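You operate a simulated robot arm through the tools that you are given. There is no shell and no other tool.

The job below is to be done with a simulated two-armed robot. You get a single attempt, and the scene is never put back.

Task
Gauge tyres B, C and D and set the purple block on the one with least tread.
Fine: gauge back on its shelf. Set down upright: tread gauge.

The check looks at the end state, three seconds after you hand in, the way a careful person would. Anything else that was tipped, shoved, dropped, spilled or broken makes it a failure.

Robot
Two 7-joint arms with two-finger parallel grippers on one trunk that stands fixed in place. Base frame: the origin is at the foot of the trunk, x ahead of it, y to its left, z up. Units: m, degrees, N and s.
The left shoulder is at [0.07, 0.163, 1.095], the right one opposite. With the tool pointing down near the work surface each hand reaches from about 0.38 to 0.88 m from the base axis, measured 20 degrees to its own side. Payload 3.43 kg a hand.
Tool frame (each hand has its own): the origin (TCP) lies between the finger pads and is the grasp point; the fingertips stand 0.034 m ahead of it; z points along the fingers, y is the line along which they close. Largest opening 0.128 m; finger width 0.024, thickness 0.012; the body of the gripper, 0.048 by 0.13 m, starts 0.096 m behind the TCP.
Orientation is that of the tool frame in the base frame, as a unit quaternion [x, y, z, w]. With the fingers straight down and closing along the base's y, the tool's x points along the base's -x, its y along +y and its z along -z.

Tools
- The arms move only by the tool play_rows. It takes "left_commands", "right_commands" or both (then of equal length, played together; a hand with none holds still); each is a list of rows, each a list of 3 entries, a list of its own where there are three numbers: the opening, from 0 (shut) to 1 (fully open), then the shift along the tool's x, y, z in units of 500 mm (1.0 is 500 mm), then the turn, a rotation vector about the tool's x, y, z in units of 45 degrees (1.0 is 45 degrees). In form: [[grip, [dx, dy, dz], [wx, wy, wz]], ...]. A call has 1 to 20 rows; each row is the pose to reach, as a shift and turn from the pose commanded when the call began, along the tool's axes at that moment. A call with a number of a shift or a turn outside -1 to 1 is refused whole. Rows are played at 5 a second. More than 0.05 m and 8.6 degrees between two rows, or a gripper value outside its range, and nothing of the call is played. A pose out of reach is approached as far as the arm can. The call stops where the force on the tool passes 40 N (or 10 N more than at its start, if that is more) or the arm is blocked; 0.2 s more then pass. The fingers move at their own pace (about 0.153 m/s each) and stop on an object; they squeeze with about 25 N. The grip force told is the motor's: it shows also when the fingers shut on nothing. Time passes only in rows, and 0.2 s behind the last, so rows that repeat a pose let the fingers close. The reply holds the time, the measured pose of the TCP, the force on the tool along the base axes, the opening and the grip force, in the units named above and with some noise, with the torque about the TCP (base axes, N m) and any sound that the robot's microphone picked up, and new pictures: "pictures" is both (left out), scene, wrist or none (wrist: the cameras of the hands that moved).
- Cameras (640 x 400 px; columns grow to the right, rows downward): "scene" is now at [0.1326, 0.022, 1.3023]; the picture's right is [0.44, -0.90, 0.00], its down [-0.63, -0.31, -0.71] and it looks along [0.64, 0.31, -0.70] (base axes); focal length 340 px, centre (320, 200). "left" rides on the left gripper at [0.076, 0.011, -0.16] in its tool frame; the picture's right is [-0.15, 0.99, 0.00], its down [-0.88, -0.13, -0.46] and it looks along [-0.45, -0.07, 0.89] (tool axes); focal length 234 px, centre (320, 200). "right" rides on the right gripper at [0.076, -0.011, -0.16] in its tool frame; the picture's right is [0.15, 0.99, 0.00], its down [-0.88, 0.13, -0.46] and it looks along [-0.45, 0.07, 0.89] (tool axes); focal length 234 px, centre (320, 200). There is no depth. A picture from a camera that has moved, and an enlarged one, comes with that camera's place and axes in the base frame and with its lens. The place of the scene camera against the robot may be out by one fixed shift of up to 0.025 m in any direction.
- raise_lower(by): slides the trunk up (or, below 0, down) by that many m; the arms and the scene camera ride with it, the base frame stays. It gives what a move gives, with no picture.
- turn_head(pan, tilt): turns the head with the scene camera to pan (to the left, within 86 degrees either way) and tilt (down, from -29 to 69), counted from straight ahead of the robot. It gives what a move gives, and a new picture of the scene camera.
- close_up(camera, box): a new picture of the part [left, top, right, bottom] of that camera's present view, enlarged. It takes no simulated time.
- job_done(): hands the job in; it is judged then, once.

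Places have to be worked out from the pictures, the camera data and where the tool is seen. Open the grippers and draw the arms clear of the work before you hand the job in, unless the task says otherwise.

The tools are called after "Emit:" as name(argument=value, ...) on one line, values as JSON. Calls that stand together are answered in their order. play_rows: Moves the arms, as the interface text tells. Its arguments: {"type":"object","properties":{"left_commands":{"type":"array"},"right_commands":{"type":"array"},"pictures":{"type":"string","enum":["both","scene","wrist","none"]}},"required":[]} The other tools are called the same way: raise_lower (by) moves the trunk up or down; turn_head (pan, tilt) turns the head that bears the scene camera; close_up (camera, box) takes an enlarged picture of a part of a camera's view; job_done () hands the job in.

At the start:

```text
clock: 0.0
left_eef_pos: [0.3501, 0.4891, 0.9871]
left_orientation: [0.0, 1.0, -0.001, -0.001]
left_force: [-0.7, -0.4, -0.2]
left_ft_torque: [-0.02, 0.02, -0.06]
left_gripper_width: 0.1281
left_finger_force: 0.0
right_eef_pos: [0.6432, 0.1165, 0.9996]
right_orientation: [-0.001, 1.0, 0.0, 0.001]
right_force: [-0.9, 0.9, 0.6]
right_ft_torque: [0.02, 0.01, -0.03]
right_gripper_width: 0.128
right_finger_force: 0.1
trunk travel left (down, up): [-0.575, 0.365]
head pan, tilt (commanded): [25.9, 44.5]
```

scene: 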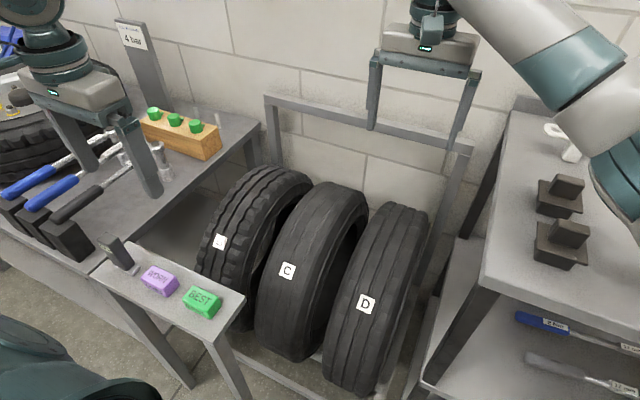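
right: 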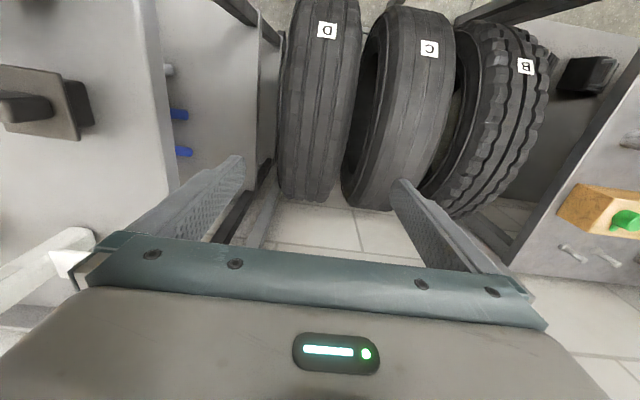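
left: 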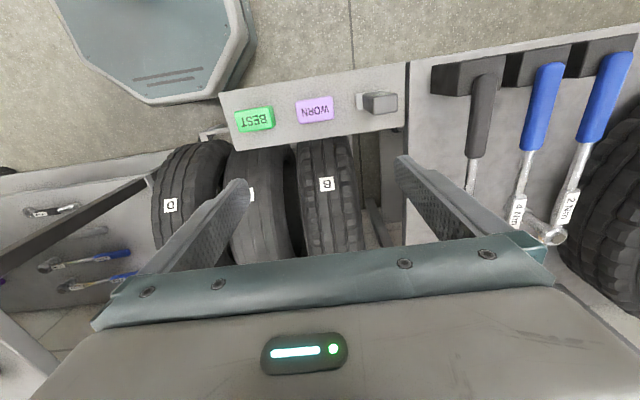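

The scene shows three tyres B, C, D in a rack, a small shelf with purple (WORN) and green (BEST) blocks and what looks like a small gauge at its corner. I take enlarged views to identify the objects.

Emit:
close_up(camera="scene", box=[80, 210, 260, 330])

Emit:
close_up(camera="scene", box=[180, 150, 450, 400])

Emit:
close_up(camera="left", box=[200, 60, 420, 200])

Emit:
close_up(camera="scene", box=[480, 100, 640, 400])

Emit:
close_up(camera="scene", box=[0, 0, 260, 260])

```text
3.33 times, centred on (170, 270) of scene
camera zoom: at [0.1326, 0.022, 1.3023], right [0.44, -0.9, 0.0], down [-0.63, -0.31, -0.71], along [0.64, 0.31, -0.7], focal length 1132 px, centre (820, -33)
```

zoom: 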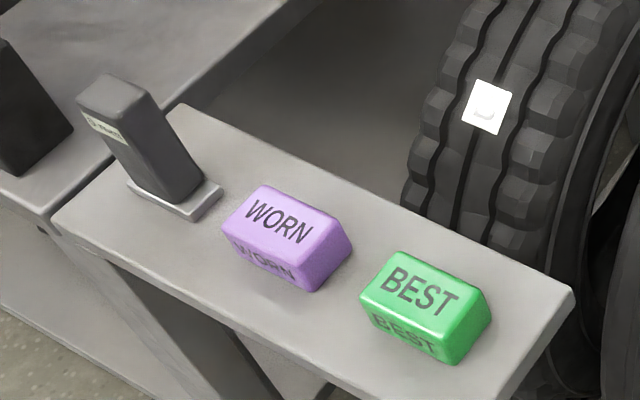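

```text
1.60 times, centred on (315, 275) of scene
camera zoom: at [0.1326, 0.022, 1.3023], right [0.44, -0.9, 0.0], down [-0.63, -0.31, -0.71], along [0.64, 0.31, -0.7], focal length 543 px, centre (328, 80)
```

zoom: 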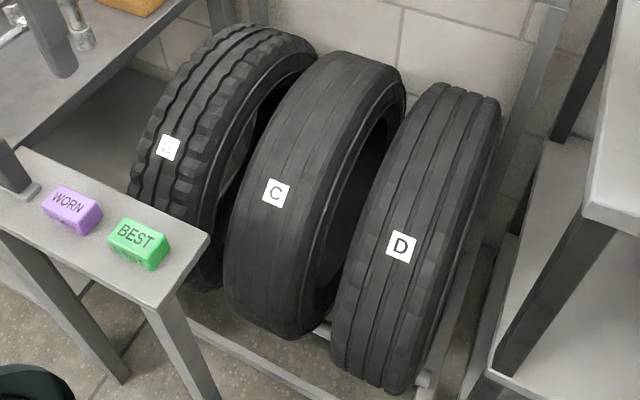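

```text
2.86 times, centred on (310, 130) of left
camera zoom: at [0.2753, 0.4991, 1.1472], right [0.15, 0.99, 0.0], down [0.88, -0.13, 0.46], along [0.45, -0.07, -0.89], focal length 669 px, centre (349, 400)
```

zoom: 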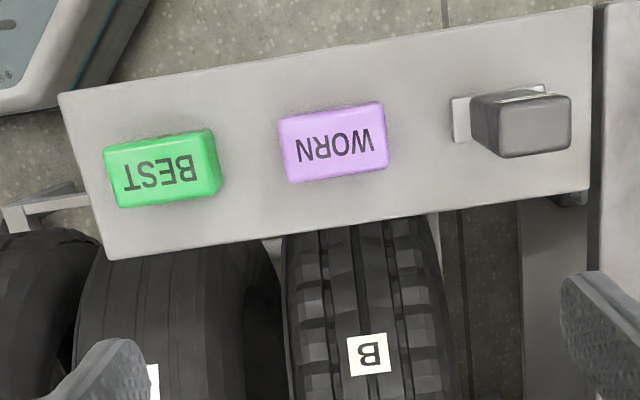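

```text
1.33 times, centred on (560, 250) of scene
camera zoom: at [0.1326, 0.022, 1.3023], right [0.44, -0.9, 0.0], down [-0.63, -0.31, -0.71], along [0.64, 0.31, -0.7], focal length 453 px, centre (0, 133)
```

zoom: 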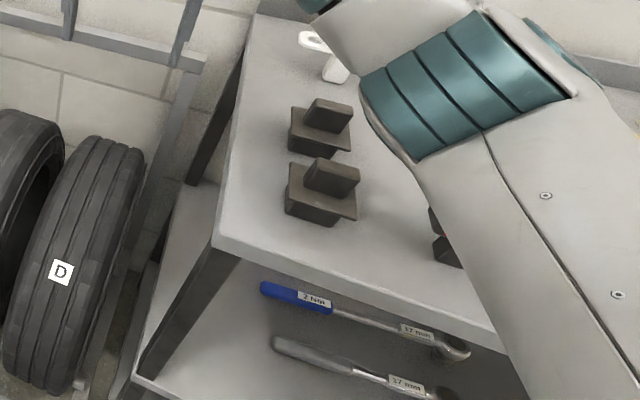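

```text
1.54 times, centred on (130, 130) of scene
camera zoom: at [0.1326, 0.022, 1.3023], right [0.44, -0.9, 0.0], down [-0.63, -0.31, -0.71], along [0.64, 0.31, -0.7], focal length 522 px, centre (612, 308)
```

zoom: 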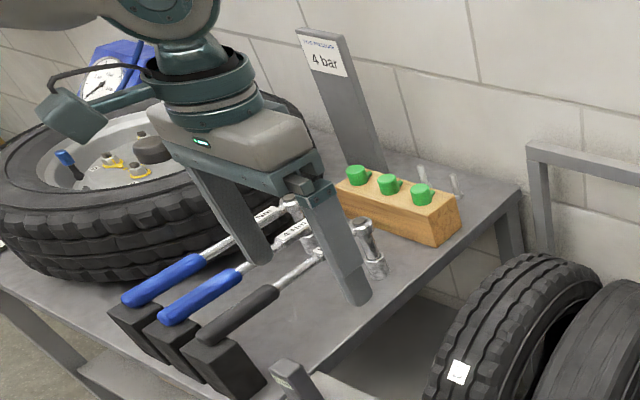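

I zoom in further on the gauge to see its display and shape.

Emit:
close_up(camera="scene", box=[95, 225, 155, 285])

Emit:
close_up(camera="left", box=[345, 75, 415, 130])

Emit:
close_up(camera="right", box=[270, 0, 640, 220])

```text
6.67 times, centred on (125, 255) of scene
camera zoom: at [0.1326, 0.022, 1.3023], right [0.44, -0.9, 0.0], down [-0.63, -0.31, -0.71], along [0.64, 0.31, -0.7], focal length 2264 px, centre (1620, -167)
```

zoom: 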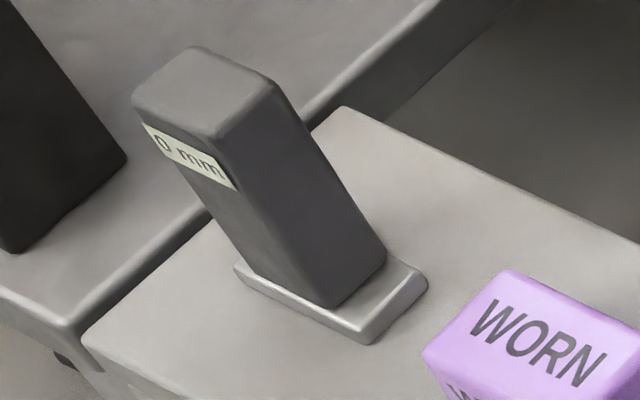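

```text
7.27 times, centred on (380, 102) of left
camera zoom: at [0.2753, 0.4991, 1.1472], right [0.15, 0.99, 0.0], down [0.88, -0.13, 0.46], along [0.45, -0.07, -0.89], focal length 1703 px, centre (-116, 909)
```

zoom: 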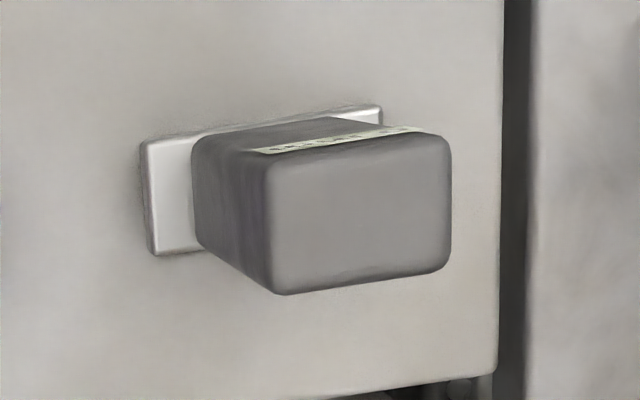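

```text
1.73 times, centred on (455, 110) of right
camera zoom: at [0.5669, 0.104, 1.1602], right [-0.15, 0.99, 0.0], down [0.88, 0.13, 0.46], along [0.45, 0.07, -0.89], focal length 405 px, centre (86, 356)
```

zoom: 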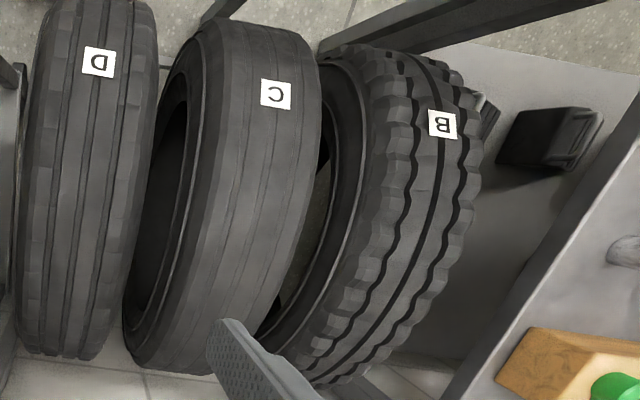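

B, C, D labels triangulate to roughly (0.486, 0.48), (0.486, 0.29), (0.483, 0.10) at z≈0.65, tyre tops near x≈0.64, z≈0.70. The gauge (reads 0 mm) stands at about (0.317, 0.585) on the shelf whose top is z≈0.69. I look to the right first to check there is free space to park the right arm.

Emit:
turn_head(pan=-35, tilt=35)

```text
clock: 1.3
left_eef_pos: [0.3497, 0.4894, 0.9871]
left_orientation: [0.0, 1.0, 0.0, 0.001]
left_force: [0.1, 0.1, 0.4]
left_ft_torque: [-0.01, -0.04, 0.02]
left_gripper_width: 0.1279
left_finger_force: 0.1
right_eef_pos: [0.6435, 0.1161, 1.0003]
right_orientation: [-0.001, 1.0, 0.0, 0.0]
right_force: [-0.4, -0.8, 1.1]
right_ft_torque: [-0.01, 0.03, 0.0]
right_gripper_width: 0.1282
right_finger_force: 0.0
trunk travel left (down, up): [-0.575, 0.365]
head pan, tilt (commanded): [-35.0, 35.0]
camera scene: at [0.1313, -0.0641, 1.3164], right [-0.57, -0.82, 0.0], down [-0.47, 0.33, -0.82], along [0.67, -0.47, -0.57], focal length 340 px, centre (320, 200)
```

scene: 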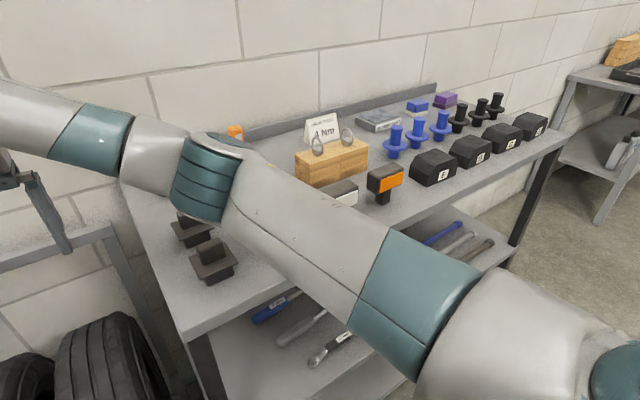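

The right bench is clear up high; objects on it stay below roughly z 0.95. I park the right hand up and to the right, at about (0.45, -0.34, 1.13).

Emit:
play_rows(right_commands=[[1, [0, 0, -0.09], [0, 0, 0]], [1, [0, 0, -0.18], [0, 0, 0]], [1, [0, 0, -0.26], [0, 0, 0]], [1, [0.03, -0.08, -0.26], [0, 0, 0]], [1, [0.06, -0.16, -0.26], [0, 0, 0]], [1, [0.1, -0.24, -0.26], [0, 0, 0]], [1, [0.14, -0.32, -0.26], [0, 0, 0]], [1, [0.18, -0.4, -0.26], [0, 0, 0]], [1, [0.22, -0.48, -0.26], [0, 0, 0]], [1, [0.26, -0.56, -0.26], [0, 0, 0]], [1, [0.3, -0.64, -0.26], [0, 0, 0]], [1, [0.33, -0.72, -0.26], [0, 0, 0]], [1, [0.36, -0.8, -0.26], [0, 0, 0]], [1, [0.38, -0.88, -0.26], [0, 0, 0]], [1, [0.38, -0.92, -0.26], [0, 0, 0]]], pictures="scene")

```text
clock: 4.5
left_eef_pos: [0.3499, 0.4888, 0.9873]
left_orientation: [0.0, 1.0, 0.0, 0.0]
left_force: [-0.5, 0.7, -0.1]
left_ft_torque: [-0.01, 0.01, -0.02]
left_gripper_width: 0.1279
left_finger_force: 0.1
right_eef_pos: [0.4535, -0.3458, 1.1306]
right_orientation: [-0.001, 1.0, 0.0, -0.001]
right_force: [-0.1, 0.2, -0.1]
right_ft_torque: [-0.01, -0.02, 0.02]
right_gripper_width: 0.1281
right_finger_force: 0.0
trunk travel left (down, up): [-0.575, 0.365]
head pan, tilt (commanded): [-35.0, 35.0]
camera scene: at [0.1312, -0.0644, 1.3164], right [-0.57, -0.82, 0.0], down [-0.47, 0.33, -0.82], along [0.67, -0.47, -0.57], focal length 340 px, centre (320, 200)
```

scene: 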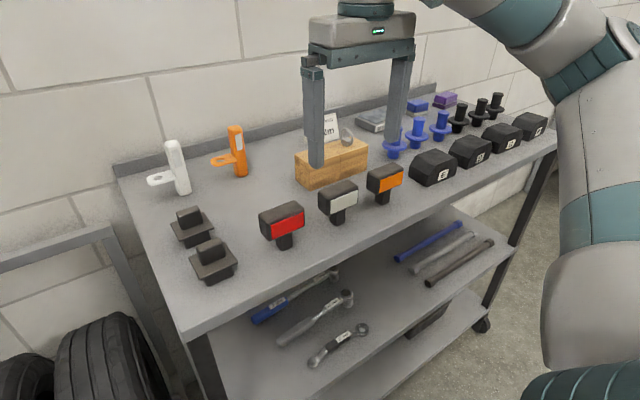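

The right arm is parked clear. Now I turn the head to look at the left side: gauge, shelf and surroundings.

Emit:
turn_head(pan=50, tilt=50)

Emit:
close_up(camera="left", box=[330, 30, 640, 260])

```text
clock: 6.1
left_eef_pos: [0.3499, 0.4893, 0.9872]
left_orientation: [0.001, 1.0, 0.0, 0.001]
left_force: [-0.1, 0.8, 0.5]
left_ft_torque: [0.04, 0.04, 0.05]
left_gripper_width: 0.1279
left_finger_force: 0.1
right_eef_pos: [0.4543, -0.3445, 1.1313]
right_orientation: [-0.001, 1.0, 0.001, 0.0]
right_force: [-0.7, -1.0, 0.3]
right_ft_torque: [0.02, 0.02, -0.01]
right_gripper_width: 0.1278
right_finger_force: 0.1
trunk travel left (down, up): [-0.575, 0.365]
head pan, tilt (commanded): [50.0, 50.0]
camera scene: at [0.1085, 0.0451, 1.2947], right [0.77, -0.64, 0.0], down [-0.49, -0.59, -0.64], along [0.41, 0.49, -0.77], focal length 340 px, centre (320, 200)
```

scene: 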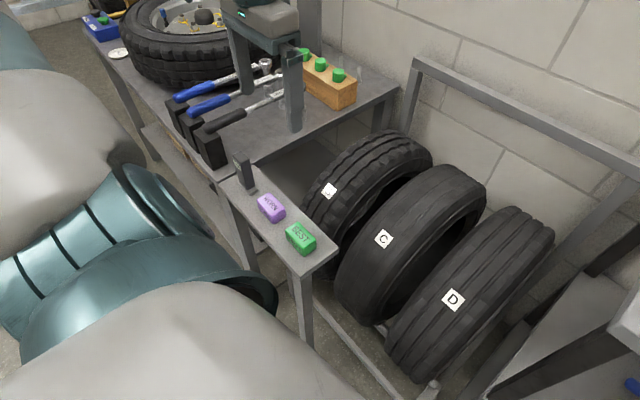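

```text
1.74 times, centred on (485, 145) of left
camera zoom: at [0.2753, 0.499, 1.1473], right [0.15, 0.99, 0.0], down [0.88, -0.13, 0.46], along [0.45, -0.07, -0.89], focal length 407 px, centre (33, 296)
```

zoom: 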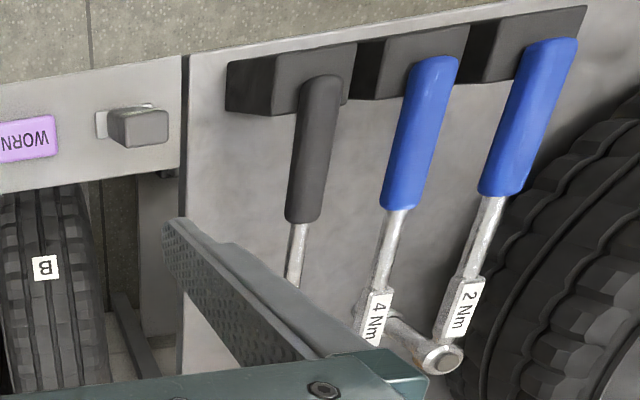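

The gauge stands alone at the shelf's left end, with the first black wrench holder about 4–5 cm further left. I move the left hand above the gauge with fingers half open and stay high for a refined look.

Emit:
play_rows(left_commands=[[0.55, [0.033, 0.096, 0], [0, 0, 0]], [0.55, [0.066, 0.19, 0], [0, 0, 0]], [0.55, [0.066, 0.19, 0.05], [0, 0, 0]], [0.55, [0.066, 0.19, 0.05], [0, 0, 0]]])

Emit:
close_up(camera="left", box=[240, 60, 400, 200])

```text
refused: row 1 steps farther than a row can; nothing moved
```

```text
2.86 times, centred on (320, 130) of left
camera zoom: at [0.2753, 0.499, 1.1473], right [0.15, 0.99, 0.0], down [0.88, -0.13, 0.46], along [0.45, -0.07, -0.89], focal length 669 px, centre (320, 400)
```

zoom: 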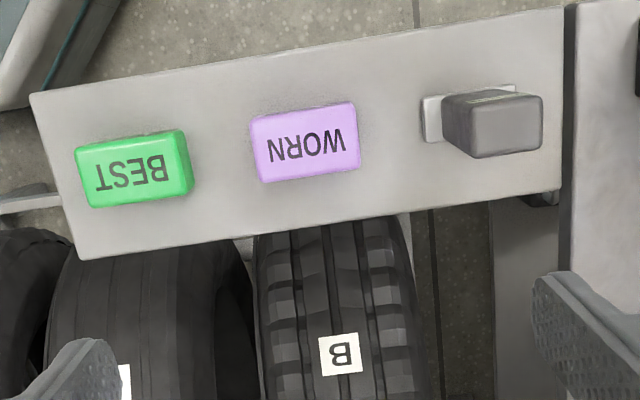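

The step was slightly longer than 0.05 m; I split it into smaller rows.

Emit:
play_rows(left_commands=[[0.55, [0.022, 0.064, 0], [0, 0, 0]], [0.55, [0.044, 0.128, 0], [0, 0, 0]], [0.55, [0.066, 0.19, 0], [0, 0, 0]], [0.55, [0.066, 0.19, 0.05], [0, 0, 0]], [0.55, [0.066, 0.19, 0.05], [0, 0, 0]]])

Emit:
close_up(camera="left", box=[240, 60, 400, 200])

```text
clock: 7.3
left_eef_pos: [0.3173, 0.585, 0.9632]
left_orientation: [0.001, 1.0, 0.0, 0.0]
left_force: [0.5, -0.2, -0.1]
left_ft_torque: [-0.03, -0.01, -0.02]
left_gripper_width: 0.0702
left_finger_force: 0.0
right_eef_pos: [0.4522, -0.3452, 1.1301]
right_orientation: [-0.001, 1.0, 0.0, 0.0]
right_force: [1.0, 0.7, -1.1]
right_ft_torque: [0.01, 0.0, 0.0]
right_gripper_width: 0.1282
right_finger_force: 0.1
trunk travel left (down, up): [-0.575, 0.365]
head pan, tilt (commanded): [50.0, 50.0]
camera scene: at [0.108, 0.0447, 1.2947], right [0.77, -0.64, 0.0], down [-0.49, -0.59, -0.64], along [0.41, 0.49, -0.77], focal length 340 px, centre (320, 200)
camera left: at [0.242, 0.594, 1.1226], right [0.15, 0.99, 0.0], down [0.88, -0.13, 0.46], along [0.45, -0.07, -0.89], focal length 234 px, centre (320, 200)
```

scene: 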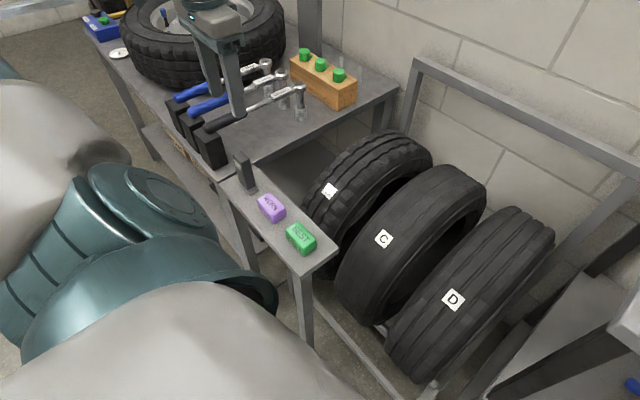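
left: 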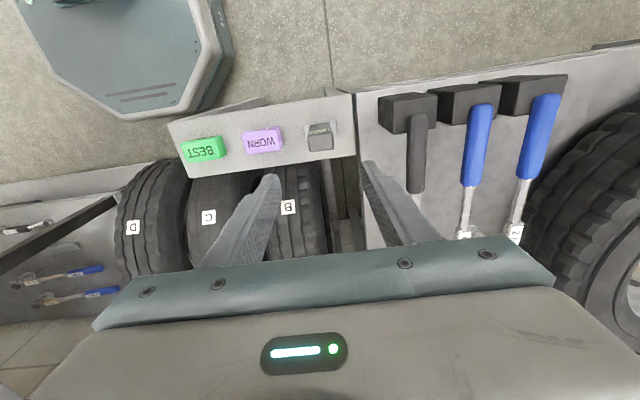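

```text
2.86 times, centred on (320, 130) of left
camera zoom: at [0.242, 0.594, 1.1226], right [0.15, 0.99, 0.0], down [0.88, -0.13, 0.46], along [0.45, -0.07, -0.89], focal length 669 px, centre (320, 400)
```

zoom: 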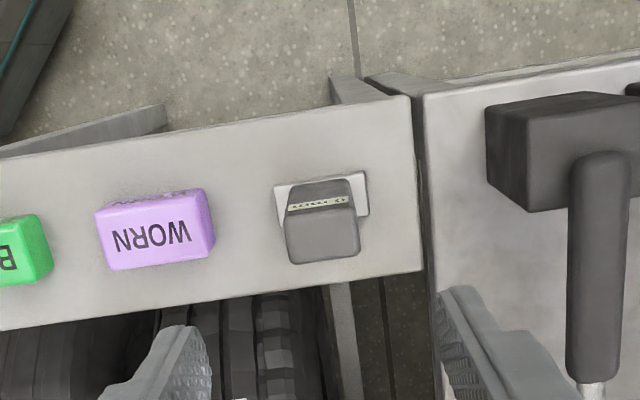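

The gauge plate refines to centre (0.319, 0.583), plate top z≈0.703, body top z≈0.793. I descend to z=0.84 (fingertips still above the gauge) for an alignment check.

Emit:
play_rows(left_commands=[[0.55, [-0.004, -0.004, 0.08], [0, 0, 0]], [0.55, [-0.004, -0.004, 0.16], [0, 0, 0]], [0.55, [-0.004, -0.004, 0.246], [0, 0, 0]], [0.55, [-0.004, -0.004, 0.246], [0, 0, 0]]])

Emit:
close_up(camera="left", box=[240, 80, 400, 220])

Emit:
close_up(camera="scene", box=[170, 60, 330, 220])

```text
clock: 8.3
left_eef_pos: [0.3192, 0.5825, 0.8391]
left_orientation: [-0.001, 1.0, 0.0, 0.0]
left_force: [0.1, 0.1, 0.9]
left_ft_torque: [0.03, -0.01, 0.01]
left_gripper_width: 0.0703
left_finger_force: 0.0
right_eef_pos: [0.4535, -0.3453, 1.1309]
right_orientation: [-0.001, 1.0, 0.0, 0.0]
right_force: [0.8, -0.9, -0.2]
right_ft_torque: [0.01, 0.0, -0.02]
right_gripper_width: 0.1283
right_finger_force: 0.0
trunk travel left (down, up): [-0.575, 0.365]
head pan, tilt (commanded): [50.0, 50.0]
camera scene: at [0.1079, 0.0446, 1.2948], right [0.77, -0.64, 0.0], down [-0.49, -0.59, -0.64], along [0.41, 0.49, -0.77], focal length 340 px, centre (320, 200)
camera left: at [0.2435, 0.5919, 0.9998], right [0.15, 0.99, 0.0], down [0.88, -0.13, 0.46], along [0.45, -0.07, -0.89], focal length 234 px, centre (320, 200)
```

scene: 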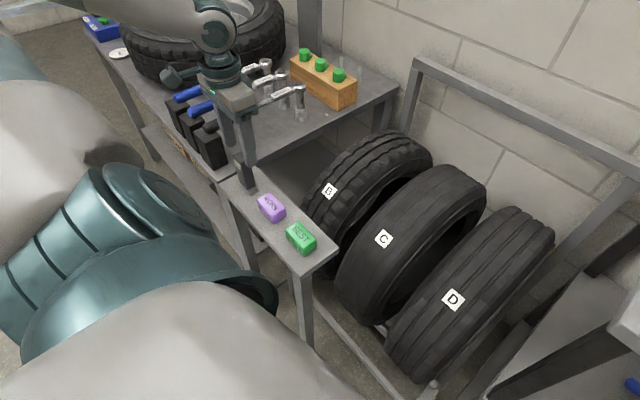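
left: 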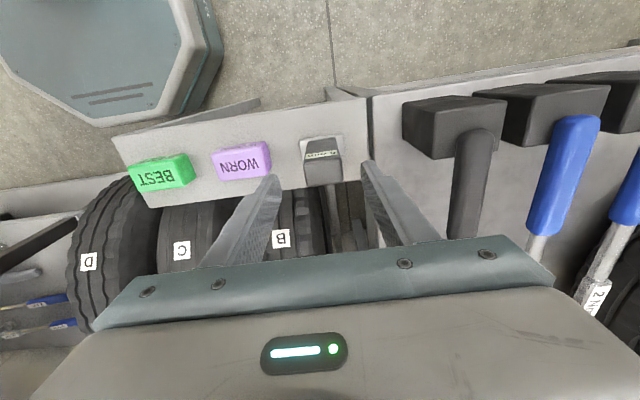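

```text
2.86 times, centred on (320, 150) of left
camera zoom: at [0.2435, 0.5919, 0.9998], right [0.15, 0.99, 0.0], down [0.88, -0.13, 0.46], along [0.45, -0.07, -0.89], focal length 669 px, centre (320, 343)
```

zoom: 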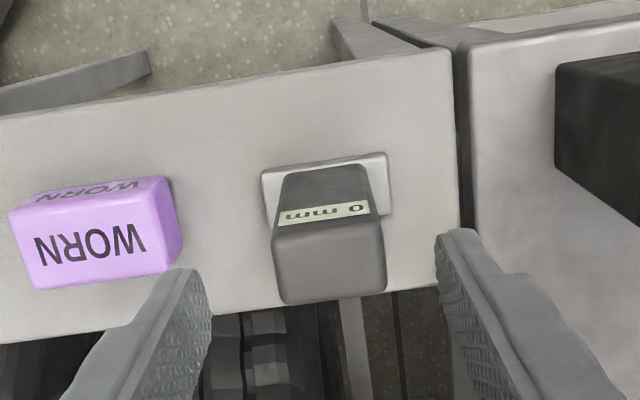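

```text
2.50 times, centred on (250, 140) of scene
camera zoom: at [0.1079, 0.0446, 1.2948], right [0.77, -0.64, 0.0], down [-0.49, -0.59, -0.64], along [0.41, 0.49, -0.77], focal length 849 px, centre (495, 350)
```

zoom: 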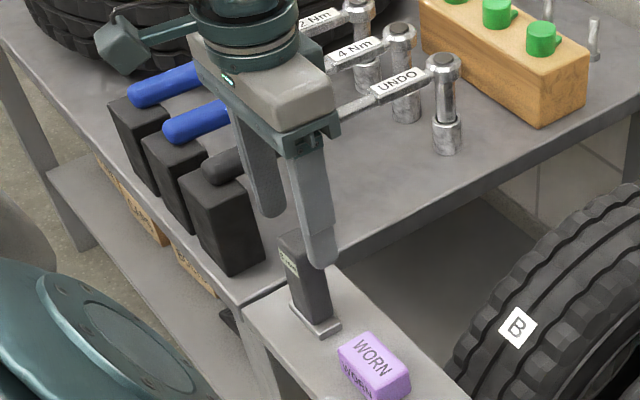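

Alignment is good: gauge body centre ≈(0.320, 0.584) vs TCP (0.319, 0.5825), and the display "0 mm" is readable from the wrist camera. I descend to z≈0.75 and close on the body.

Emit:
play_rows(left_commands=[[0.55, [-0.001, 0.002, 0.06], [0, 0, 0]], [0.55, [-0.001, 0.002, 0.12], [0, 0, 0]], [0.55, [-0.001, 0.002, 0.176], [0, 0, 0]], [0.55, [-0.001, 0.002, 0.176], [0, 0, 0]], [0.2, [-0.001, 0.002, 0.176], [0, 0, 0]], [0.2, [-0.001, 0.002, 0.176], [0, 0, 0]], [0.2, [-0.001, 0.002, 0.176], [0, 0, 0]]])

Emit:
close_up(camera="left", box=[240, 80, 400, 220])

```text
clock: 9.9
left_eef_pos: [0.318, 0.582, 0.7516]
left_orientation: [0.0, 1.0, 0.0, -0.001]
left_force: [-1.1, 0.1, 0.7]
left_ft_torque: [-0.02, 0.01, -0.02]
left_gripper_width: 0.0356
left_finger_force: 24.9
right_eef_pos: [0.4543, -0.3453, 1.1295]
right_orientation: [-0.001, 1.0, 0.0, 0.0]
right_force: [-1.2, -0.4, 0.4]
right_ft_torque: [0.0, -0.03, 0.01]
right_gripper_width: 0.1281
right_finger_force: 0.1
trunk travel left (down, up): [-0.575, 0.365]
head pan, tilt (commanded): [50.0, 50.0]
camera scene: at [0.1084, 0.0451, 1.2947], right [0.77, -0.64, 0.0], down [-0.49, -0.59, -0.64], along [0.41, 0.49, -0.77], focal length 340 px, centre (320, 200)
camera left: at [0.2442, 0.5928, 0.9121], right [0.15, 0.99, 0.0], down [0.88, -0.13, 0.46], along [0.45, -0.07, -0.89], focal length 234 px, centre (320, 200)
```

scene: 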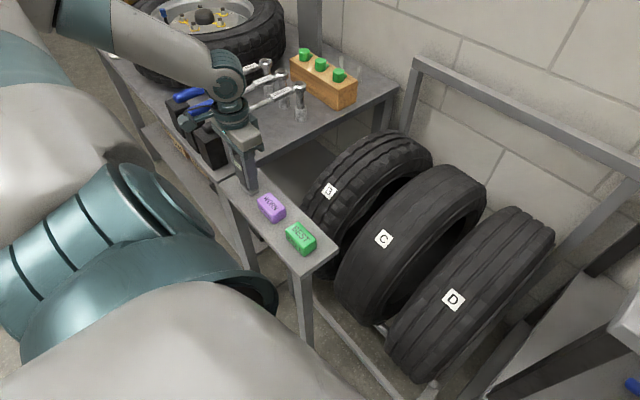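
left: 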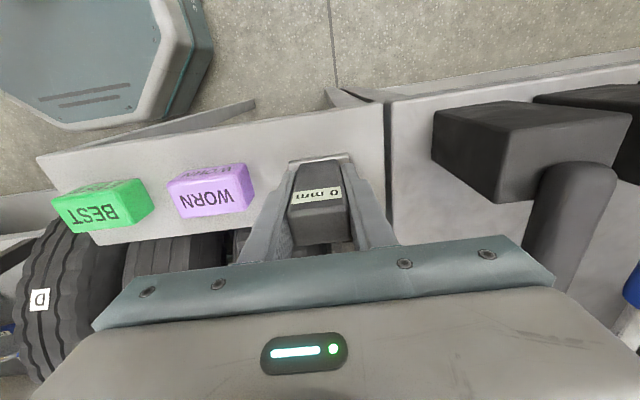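

```text
2.86 times, centred on (320, 150) of left
camera zoom: at [0.2442, 0.5928, 0.9121], right [0.15, 0.99, 0.0], down [0.88, -0.13, 0.46], along [0.45, -0.07, -0.89], focal length 669 px, centre (320, 343)
```

zoom: 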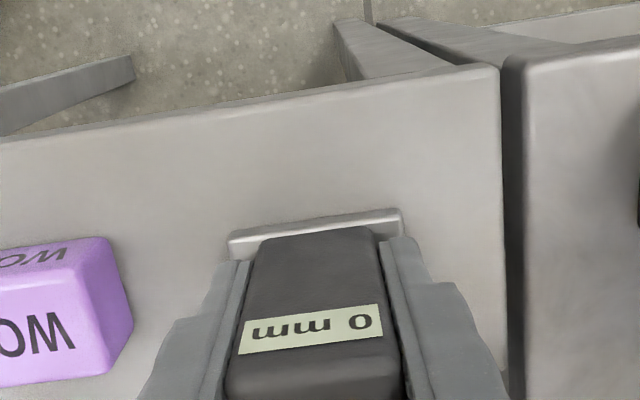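

The gauge is gripped (0.0356 m, 25 N). I lift it straight up about 0.13 m and check it's held.

Emit:
play_rows(left_commands=[[0.2, [0, 0, -0.04], [0, 0, 0]], [0.2, [0, 0, -0.12], [0, 0, 0]], [0.2, [0, 0, -0.2], [0, 0, 0]], [0.2, [0, 0, -0.27], [0, 0, 0]], [0.2, [0, 0, -0.27], [0, 0, 0]]])

```text
clock: 11.1
left_eef_pos: [0.3198, 0.5836, 0.886]
left_orientation: [0.001, 1.0, 0.0, 0.0]
left_force: [0.7, 0.1, -2.2]
left_ft_torque: [-0.03, -0.01, -0.03]
left_gripper_width: 0.0361
left_finger_force: 24.5
right_eef_pos: [0.4547, -0.3446, 1.1304]
right_orientation: [-0.001, 1.0, 0.0, 0.0]
right_force: [0.7, -0.9, 0.3]
right_ft_torque: [-0.04, 0.0, 0.02]
right_gripper_width: 0.1281
right_finger_force: 0.0
trunk travel left (down, up): [-0.575, 0.365]
head pan, tilt (commanded): [50.0, 50.0]
camera scene: at [0.109, 0.0459, 1.2946], right [0.77, -0.64, 0.0], down [-0.49, -0.59, -0.64], along [0.41, 0.49, -0.77], focal length 340 px, centre (320, 200)
camera left: at [0.2446, 0.593, 1.0462], right [0.15, 0.99, 0.0], down [0.88, -0.13, 0.46], along [0.45, -0.07, -0.89], focal length 234 px, centre (320, 200)
```

scene: 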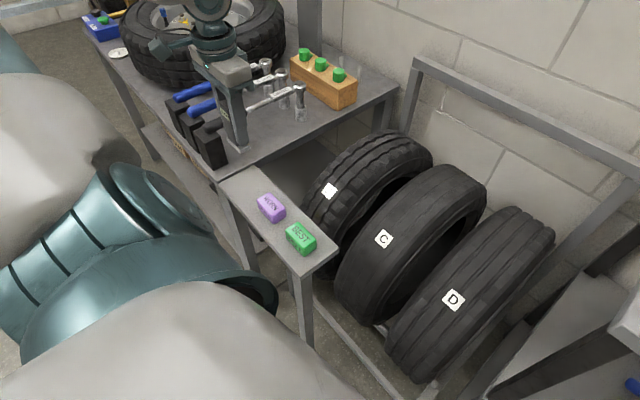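
left: 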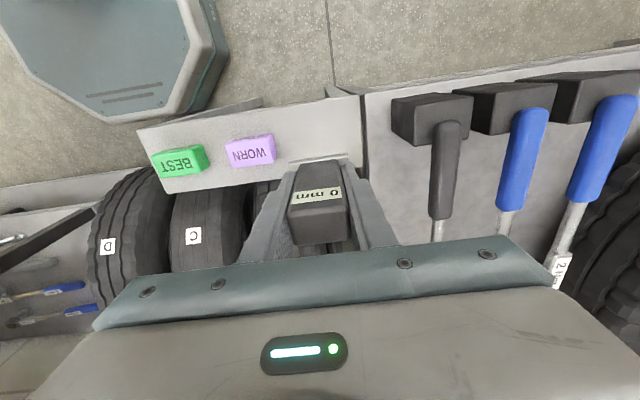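

The gauge is held with display at 0 mm. I carry it at this height to above tyre B's top, about (0.62, 0.48).

Emit:
play_rows(left_commands=[[0.2, [-0.08, -0.025, 0], [0, 0, 0]], [0.2, [-0.16, -0.05, 0], [0, 0, 0]], [0.2, [-0.24, -0.075, 0], [0, 0, 0]], [0.2, [-0.32, -0.1, 0], [0, 0, 0]], [0.2, [-0.4, -0.125, 0], [0, 0, 0]], [0.2, [-0.48, -0.15, 0], [0, 0, 0]], [0.2, [-0.56, -0.18, 0], [0, 0, 0]], [0.2, [-0.62, -0.2, 0], [0, 0, 0]], [0.2, [-0.62, -0.2, 0], [0, 0, 0]]])

Emit:
close_up(camera="scene", box=[280, 60, 480, 220])

```text
clock: 13.1
left_eef_pos: [0.6286, 0.483, 0.886]
left_orientation: [0.0, 1.0, 0.0, 0.0]
left_force: [-0.5, 0.3, -1.7]
left_ft_torque: [-0.01, -0.01, 0.01]
left_gripper_width: 0.0357
left_finger_force: 25.3
right_eef_pos: [0.4534, -0.346, 1.1315]
right_orientation: [-0.001, 1.0, 0.0, 0.0]
right_force: [-0.1, -0.2, -1.0]
right_ft_torque: [-0.01, -0.01, -0.05]
right_gripper_width: 0.128
right_finger_force: 0.2
trunk travel left (down, up): [-0.575, 0.365]
head pan, tilt (commanded): [50.0, 50.0]
camera scene: at [0.1079, 0.0452, 1.2947], right [0.77, -0.64, 0.0], down [-0.49, -0.59, -0.64], along [0.41, 0.49, -0.77], focal length 340 px, centre (320, 200)
camera left: at [0.5544, 0.4933, 1.0466], right [0.15, 0.99, 0.0], down [0.88, -0.13, 0.46], along [0.45, -0.07, -0.89], focal length 234 px, centre (320, 200)
```

scene: 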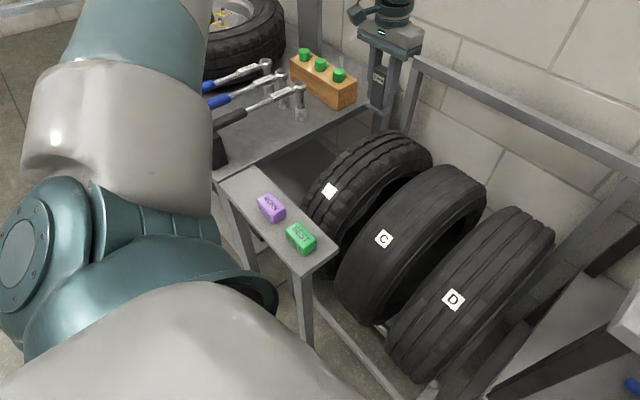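
left: 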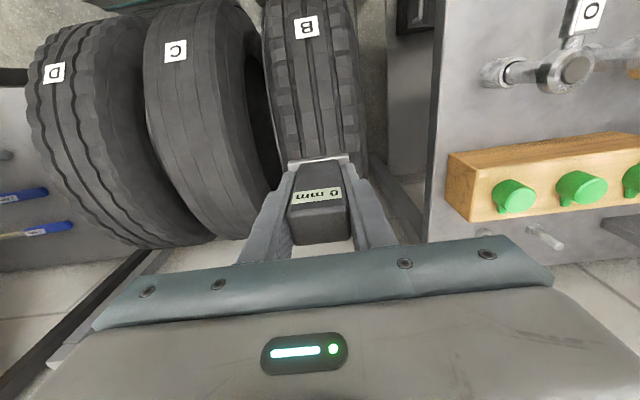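

```text
2.50 times, centred on (380, 140) of scene
camera zoom: at [0.1079, 0.0452, 1.2947], right [0.77, -0.64, 0.0], down [-0.49, -0.59, -0.64], along [0.41, 0.49, -0.77], focal length 849 px, centre (170, 350)
```

zoom: 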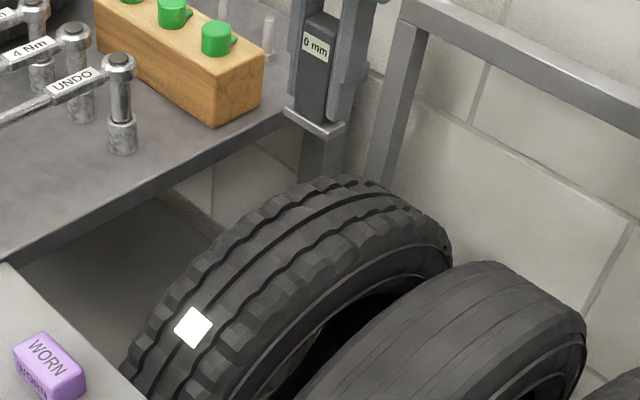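

The display shows 0 mm and is readable from both cameras. Tyre B's tread spans y≈0.42–0.53 with its crest near x≈0.643; I centre over it and descend to just above the expected contact.

Emit:
play_rows(left_commands=[[0.2, [-0.028, -0.01, 0], [0, 0, 0]], [0.2, [-0.028, -0.01, 0.08], [0, 0, 0]], [0.2, [-0.028, -0.01, 0.15], [0, 0, 0]], [0.2, [-0.028, -0.01, 0.2], [0, 0, 0]], [0.2, [-0.028, -0.01, 0.22], [0, 0, 0]], [0.2, [-0.028, -0.01, 0.22], [0, 0, 0]]])

Emit:
close_up(camera="scene", box=[300, 60, 460, 180])

Emit:
close_up(camera="left", box=[240, 80, 400, 220])

```text
clock: 14.5
left_eef_pos: [0.6442, 0.479, 0.7758]
left_orientation: [0.0, 1.0, 0.0, 0.0]
left_force: [0.4, 0.6, -2.4]
left_ft_torque: [0.03, 0.0, -0.01]
left_gripper_width: 0.0357
left_finger_force: 25.0
right_eef_pos: [0.4543, -0.3454, 1.1297]
right_orientation: [0.0, 1.0, 0.0, 0.0]
right_force: [-0.1, 0.4, 0.5]
right_ft_torque: [-0.01, 0.03, -0.01]
right_gripper_width: 0.1282
right_finger_force: 0.1
trunk travel left (down, up): [-0.575, 0.365]
head pan, tilt (commanded): [50.0, 50.0]
camera scene: at [0.1087, 0.0451, 1.2947], right [0.77, -0.64, 0.0], down [-0.49, -0.59, -0.64], along [0.41, 0.49, -0.77], focal length 340 px, centre (320, 200)
camera left: at [0.5689, 0.4882, 0.936], right [0.15, 0.99, 0.0], down [0.88, -0.13, 0.46], along [0.45, -0.07, -0.89], focal length 234 px, centre (320, 200)
```

scene: 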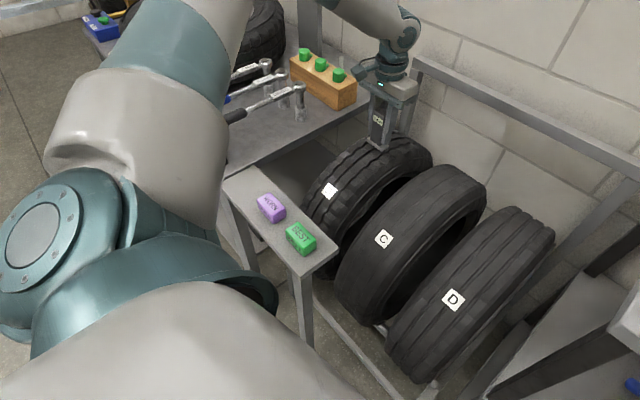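
left: 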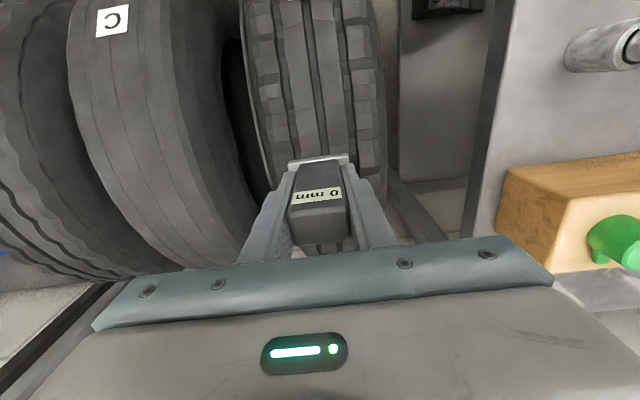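

```text
3.33 times, centred on (380, 120) of scene
camera zoom: at [0.1087, 0.0451, 1.2947], right [0.77, -0.64, 0.0], down [-0.49, -0.59, -0.64], along [0.41, 0.49, -0.77], focal length 1132 px, centre (120, 467)
```

zoom: 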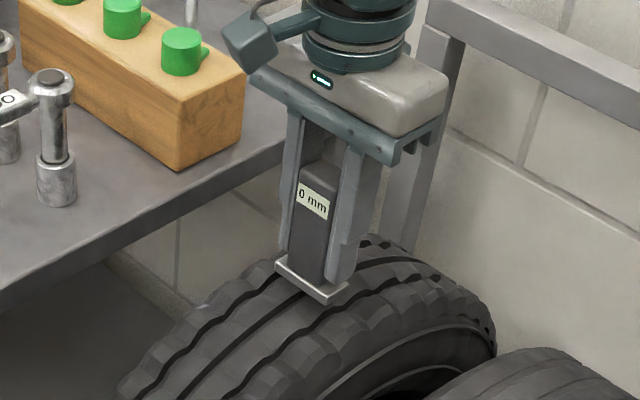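

```text
2.86 times, centred on (320, 150) of left
camera zoom: at [0.5689, 0.4882, 0.936], right [0.15, 0.99, 0.0], down [0.88, -0.13, 0.46], along [0.45, -0.07, -0.89], focal length 669 px, centre (320, 343)
```

zoom: 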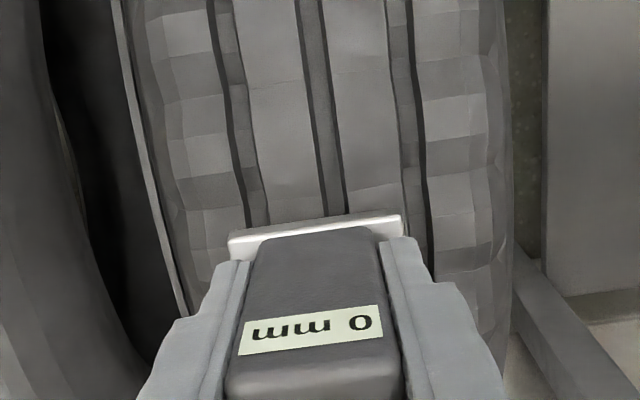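

The gauge is over B's centre groove, about 2 cm above the tread by my estimate. I lower it in small steps, watching the force.

Emit:
play_rows(left_commands=[[0.2, [0, 0, 0.008], [0, 0, 0]], [0.2, [0, 0, 0.016], [0, 0, 0]], [0.2, [0, 0, 0.024], [0, 0, 0]], [0.2, [0, 0, 0.03], [0, 0, 0]], [0.2, [0, 0, 0.03], [0, 0, 0]]], pictures="none")

Emit:
close_up(camera="scene", box=[320, 80, 440, 170])

Emit:
close_up(camera="left", box=[240, 80, 400, 220])

```text
clock: 15.7
left_eef_pos: [0.6437, 0.4782, 0.7609]
left_orientation: [-0.001, 1.0, 0.0, 0.0]
left_force: [0.4, -0.6, -1.7]
left_ft_torque: [-0.02, 0.01, 0.0]
left_gripper_width: 0.0357
left_finger_force: 25.4
right_eef_pos: [0.4547, -0.345, 1.1297]
right_orientation: [-0.001, 1.0, 0.0, 0.001]
right_force: [-0.4, -0.3, -0.6]
right_ft_torque: [0.0, -0.01, 0.0]
right_gripper_width: 0.1281
right_finger_force: 0.0
trunk travel left (down, up): [-0.575, 0.365]
head pan, tilt (commanded): [50.0, 50.0]
```

```text
4.44 times, centred on (380, 125) of scene
camera zoom: at [0.1088, 0.0453, 1.2946], right [0.77, -0.64, 0.0], down [-0.49, -0.59, -0.64], along [0.41, 0.49, -0.77], focal length 1509 px, centre (53, 533)
```

zoom: 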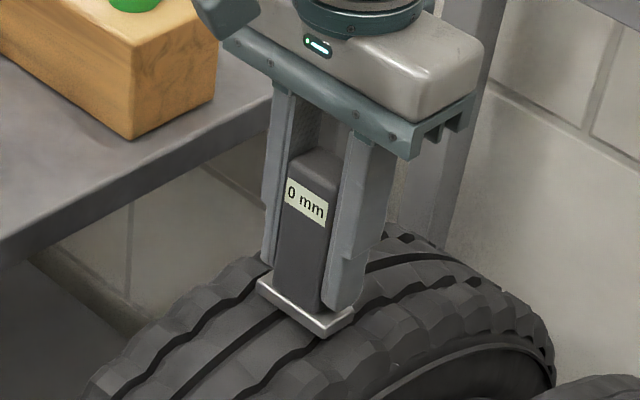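

```text
2.86 times, centred on (320, 150) of left
camera zoom: at [0.5687, 0.4885, 0.9208], right [0.15, 0.99, 0.0], down [0.88, -0.13, 0.46], along [0.45, -0.07, -0.89], focal length 669 px, centre (320, 343)
```

zoom: 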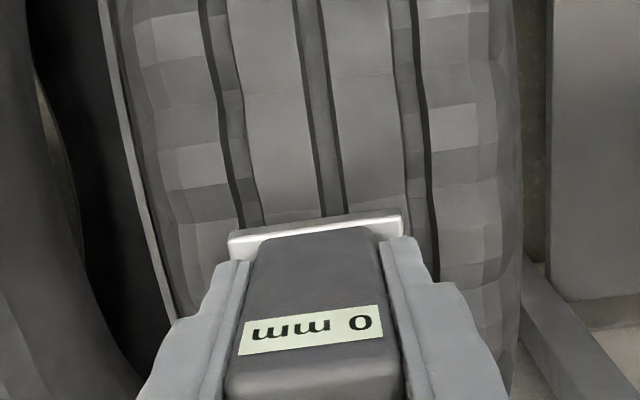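

No contact force yet and display still 0 mm; the foot is a few mm above the tread. I continue down in 2–3 mm steps.

Emit:
play_rows(left_commands=[[0.2, [0, 0, 0.004], [0, 0, 0]], [0.2, [0, 0, 0.008], [0, 0, 0]], [0.2, [0, 0, 0.012], [0, 0, 0]], [0.2, [0, 0, 0.012], [0, 0, 0]]], pictures="none")

Emit:
close_up(camera="scene", box=[320, 80, 440, 170])

```text
clock: 16.7
left_eef_pos: [0.6441, 0.4778, 0.7536]
left_orientation: [-0.001, 1.0, 0.0, 0.0]
left_force: [0.1, 0.9, -2.2]
left_ft_torque: [0.0, -0.02, 0.0]
left_gripper_width: 0.0358
left_finger_force: 25.1
right_eef_pos: [0.4539, -0.3464, 1.1304]
right_orientation: [0.0, 1.0, 0.0, 0.0]
right_force: [0.6, -0.5, 0.1]
right_ft_torque: [-0.02, -0.02, -0.01]
right_gripper_width: 0.1279
right_finger_force: 0.0
trunk travel left (down, up): [-0.575, 0.365]
head pan, tilt (commanded): [50.0, 50.0]
```

```text
4.44 times, centred on (380, 125) of scene
camera zoom: at [0.1087, 0.0453, 1.2946], right [0.77, -0.64, 0.0], down [-0.49, -0.59, -0.64], along [0.41, 0.49, -0.77], focal length 1509 px, centre (53, 533)
```

zoom: 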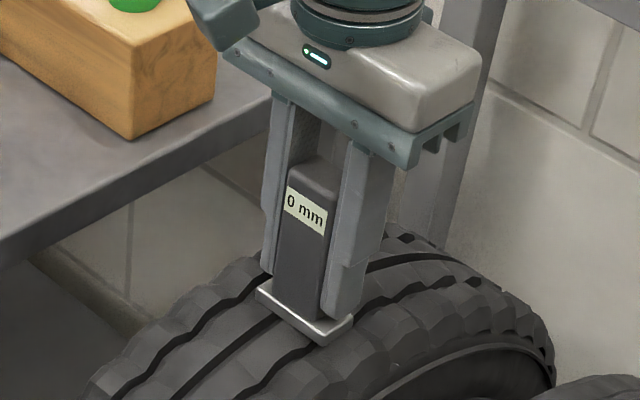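

Still no contact at TCP z 0.7536. I continue lowering in 2 mm steps.

Emit:
play_rows(left_commands=[[0.2, [0, 0, 0.004], [0, 0, 0]], [0.2, [0, 0, 0.008], [0, 0, 0]], [0.2, [0, 0, 0.012], [0, 0, 0]], [0.2, [0, 0, 0.012], [0, 0, 0]]], pictures="none")

Emit:
close_up(camera="scene", box=[320, 80, 440, 170])

Emit:
close_up(camera="left", box=[240, 80, 400, 220])

```text
clock: 17.7
left_eef_pos: [0.6436, 0.4788, 0.7522]
left_orientation: [-0.001, 1.0, 0.001, 0.002]
left_force: [-0.1, 5.3, 23.7]
left_ft_torque: [-0.09, -0.01, 0.04]
left_gripper_width: 0.0357
left_finger_force: 25.5
right_eef_pos: [0.4526, -0.3454, 1.1304]
right_orientation: [0.0, 1.0, 0.0, 0.001]
right_force: [1.1, 0.0, 0.0]
right_ft_torque: [0.04, 0.01, -0.01]
right_gripper_width: 0.1281
right_finger_force: 0.0
trunk travel left (down, up): [-0.575, 0.365]
head pan, tilt (commanded): [50.0, 50.0]
```

```text
4.44 times, centred on (380, 125) of scene
camera zoom: at [0.1062, 0.0438, 1.2951], right [0.77, -0.64, 0.0], down [-0.49, -0.59, -0.64], along [0.41, 0.49, -0.76], focal length 1509 px, centre (53, 533)
```

zoom: 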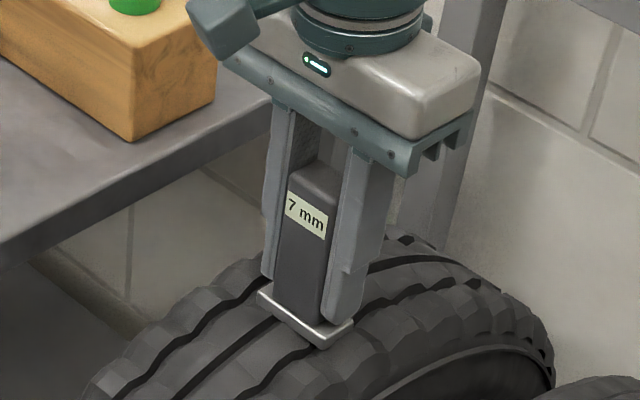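

```text
2.86 times, centred on (320, 150) of left
camera zoom: at [0.568, 0.4873, 0.912], right [0.15, 0.99, 0.0], down [0.88, -0.13, 0.46], along [0.46, -0.06, -0.89], focal length 669 px, centre (320, 343)
```

zoom: 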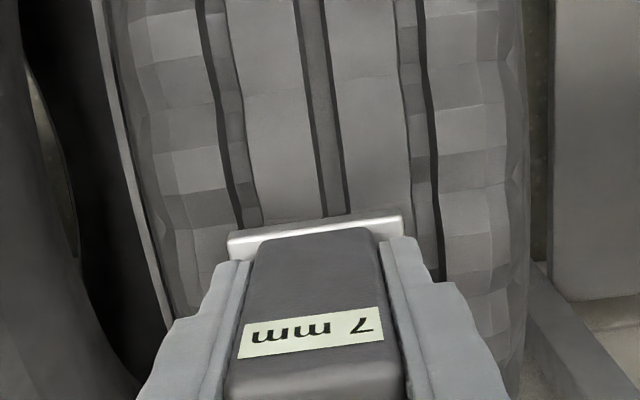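

Contact at ~26 N: tyre B reads **7 mm**. I lift off and carry the gauge across to above tyre C (y≈0.29).

Emit:
play_rows(left_commands=[[0.2, [0, 0, -0.02], [0, 0, 0]], [0.2, [0, 0, -0.1], [0, 0, 0]], [0.2, [0, 0, -0.15], [0, 0, 0]], [0.2, [0, -0.09, -0.15], [0, 0, 0]], [0.2, [0, -0.18, -0.15], [0, 0, 0]], [0.2, [0, -0.27, -0.15], [0, 0, 0]], [0.2, [0, -0.36, -0.15], [0, 0, 0]], [0.2, [0, -0.38, -0.15], [0, 0, 0]], [0.2, [0, -0.38, -0.15], [0, 0, 0]]])

Emit:
close_up(camera="left", box=[160, 0, 480, 240])

```text
clock: 19.7
left_eef_pos: [0.6442, 0.2886, 0.8235]
left_orientation: [-0.001, 1.0, 0.0, -0.001]
left_force: [-0.3, -0.2, -2.3]
left_ft_torque: [0.03, 0.02, -0.02]
left_gripper_width: 0.0358
left_finger_force: 25.4
right_eef_pos: [0.4531, -0.3459, 1.13]
right_orientation: [-0.001, 1.0, 0.0, 0.0]
right_force: [-0.2, 0.3, -0.5]
right_ft_torque: [0.0, 0.0, 0.0]
right_gripper_width: 0.1282
right_finger_force: 0.0
trunk travel left (down, up): [-0.575, 0.365]
head pan, tilt (commanded): [50.0, 50.0]
camera scene: at [0.1088, 0.0447, 1.2947], right [0.77, -0.64, 0.0], down [-0.49, -0.59, -0.64], along [0.41, 0.49, -0.77], focal length 340 px, centre (320, 200)
camera left: at [0.5686, 0.2983, 0.9844], right [0.15, 0.99, 0.0], down [0.88, -0.13, 0.45], along [0.45, -0.07, -0.89], focal length 234 px, centre (320, 200)
```

scene: 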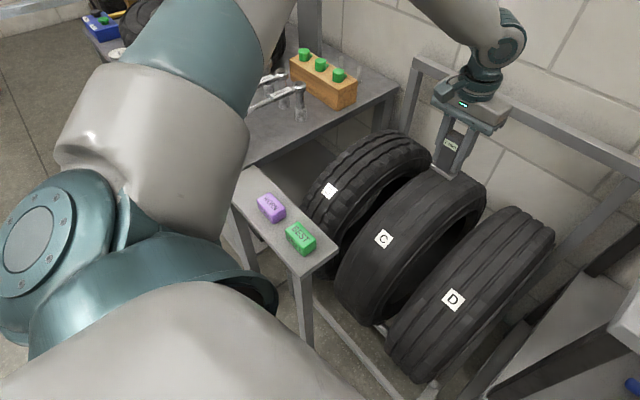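
left: 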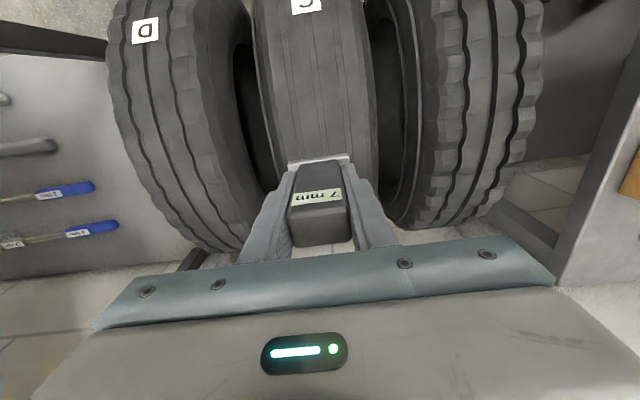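

```text
1.67 times, centred on (320, 120) of left
camera zoom: at [0.5686, 0.2983, 0.9844], right [0.15, 0.99, 0.0], down [0.88, -0.13, 0.45], along [0.45, -0.07, -0.89], focal length 390 px, centre (320, 333)
```

zoom: 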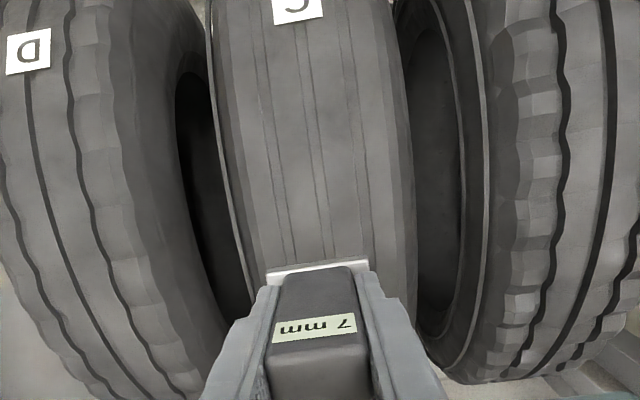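

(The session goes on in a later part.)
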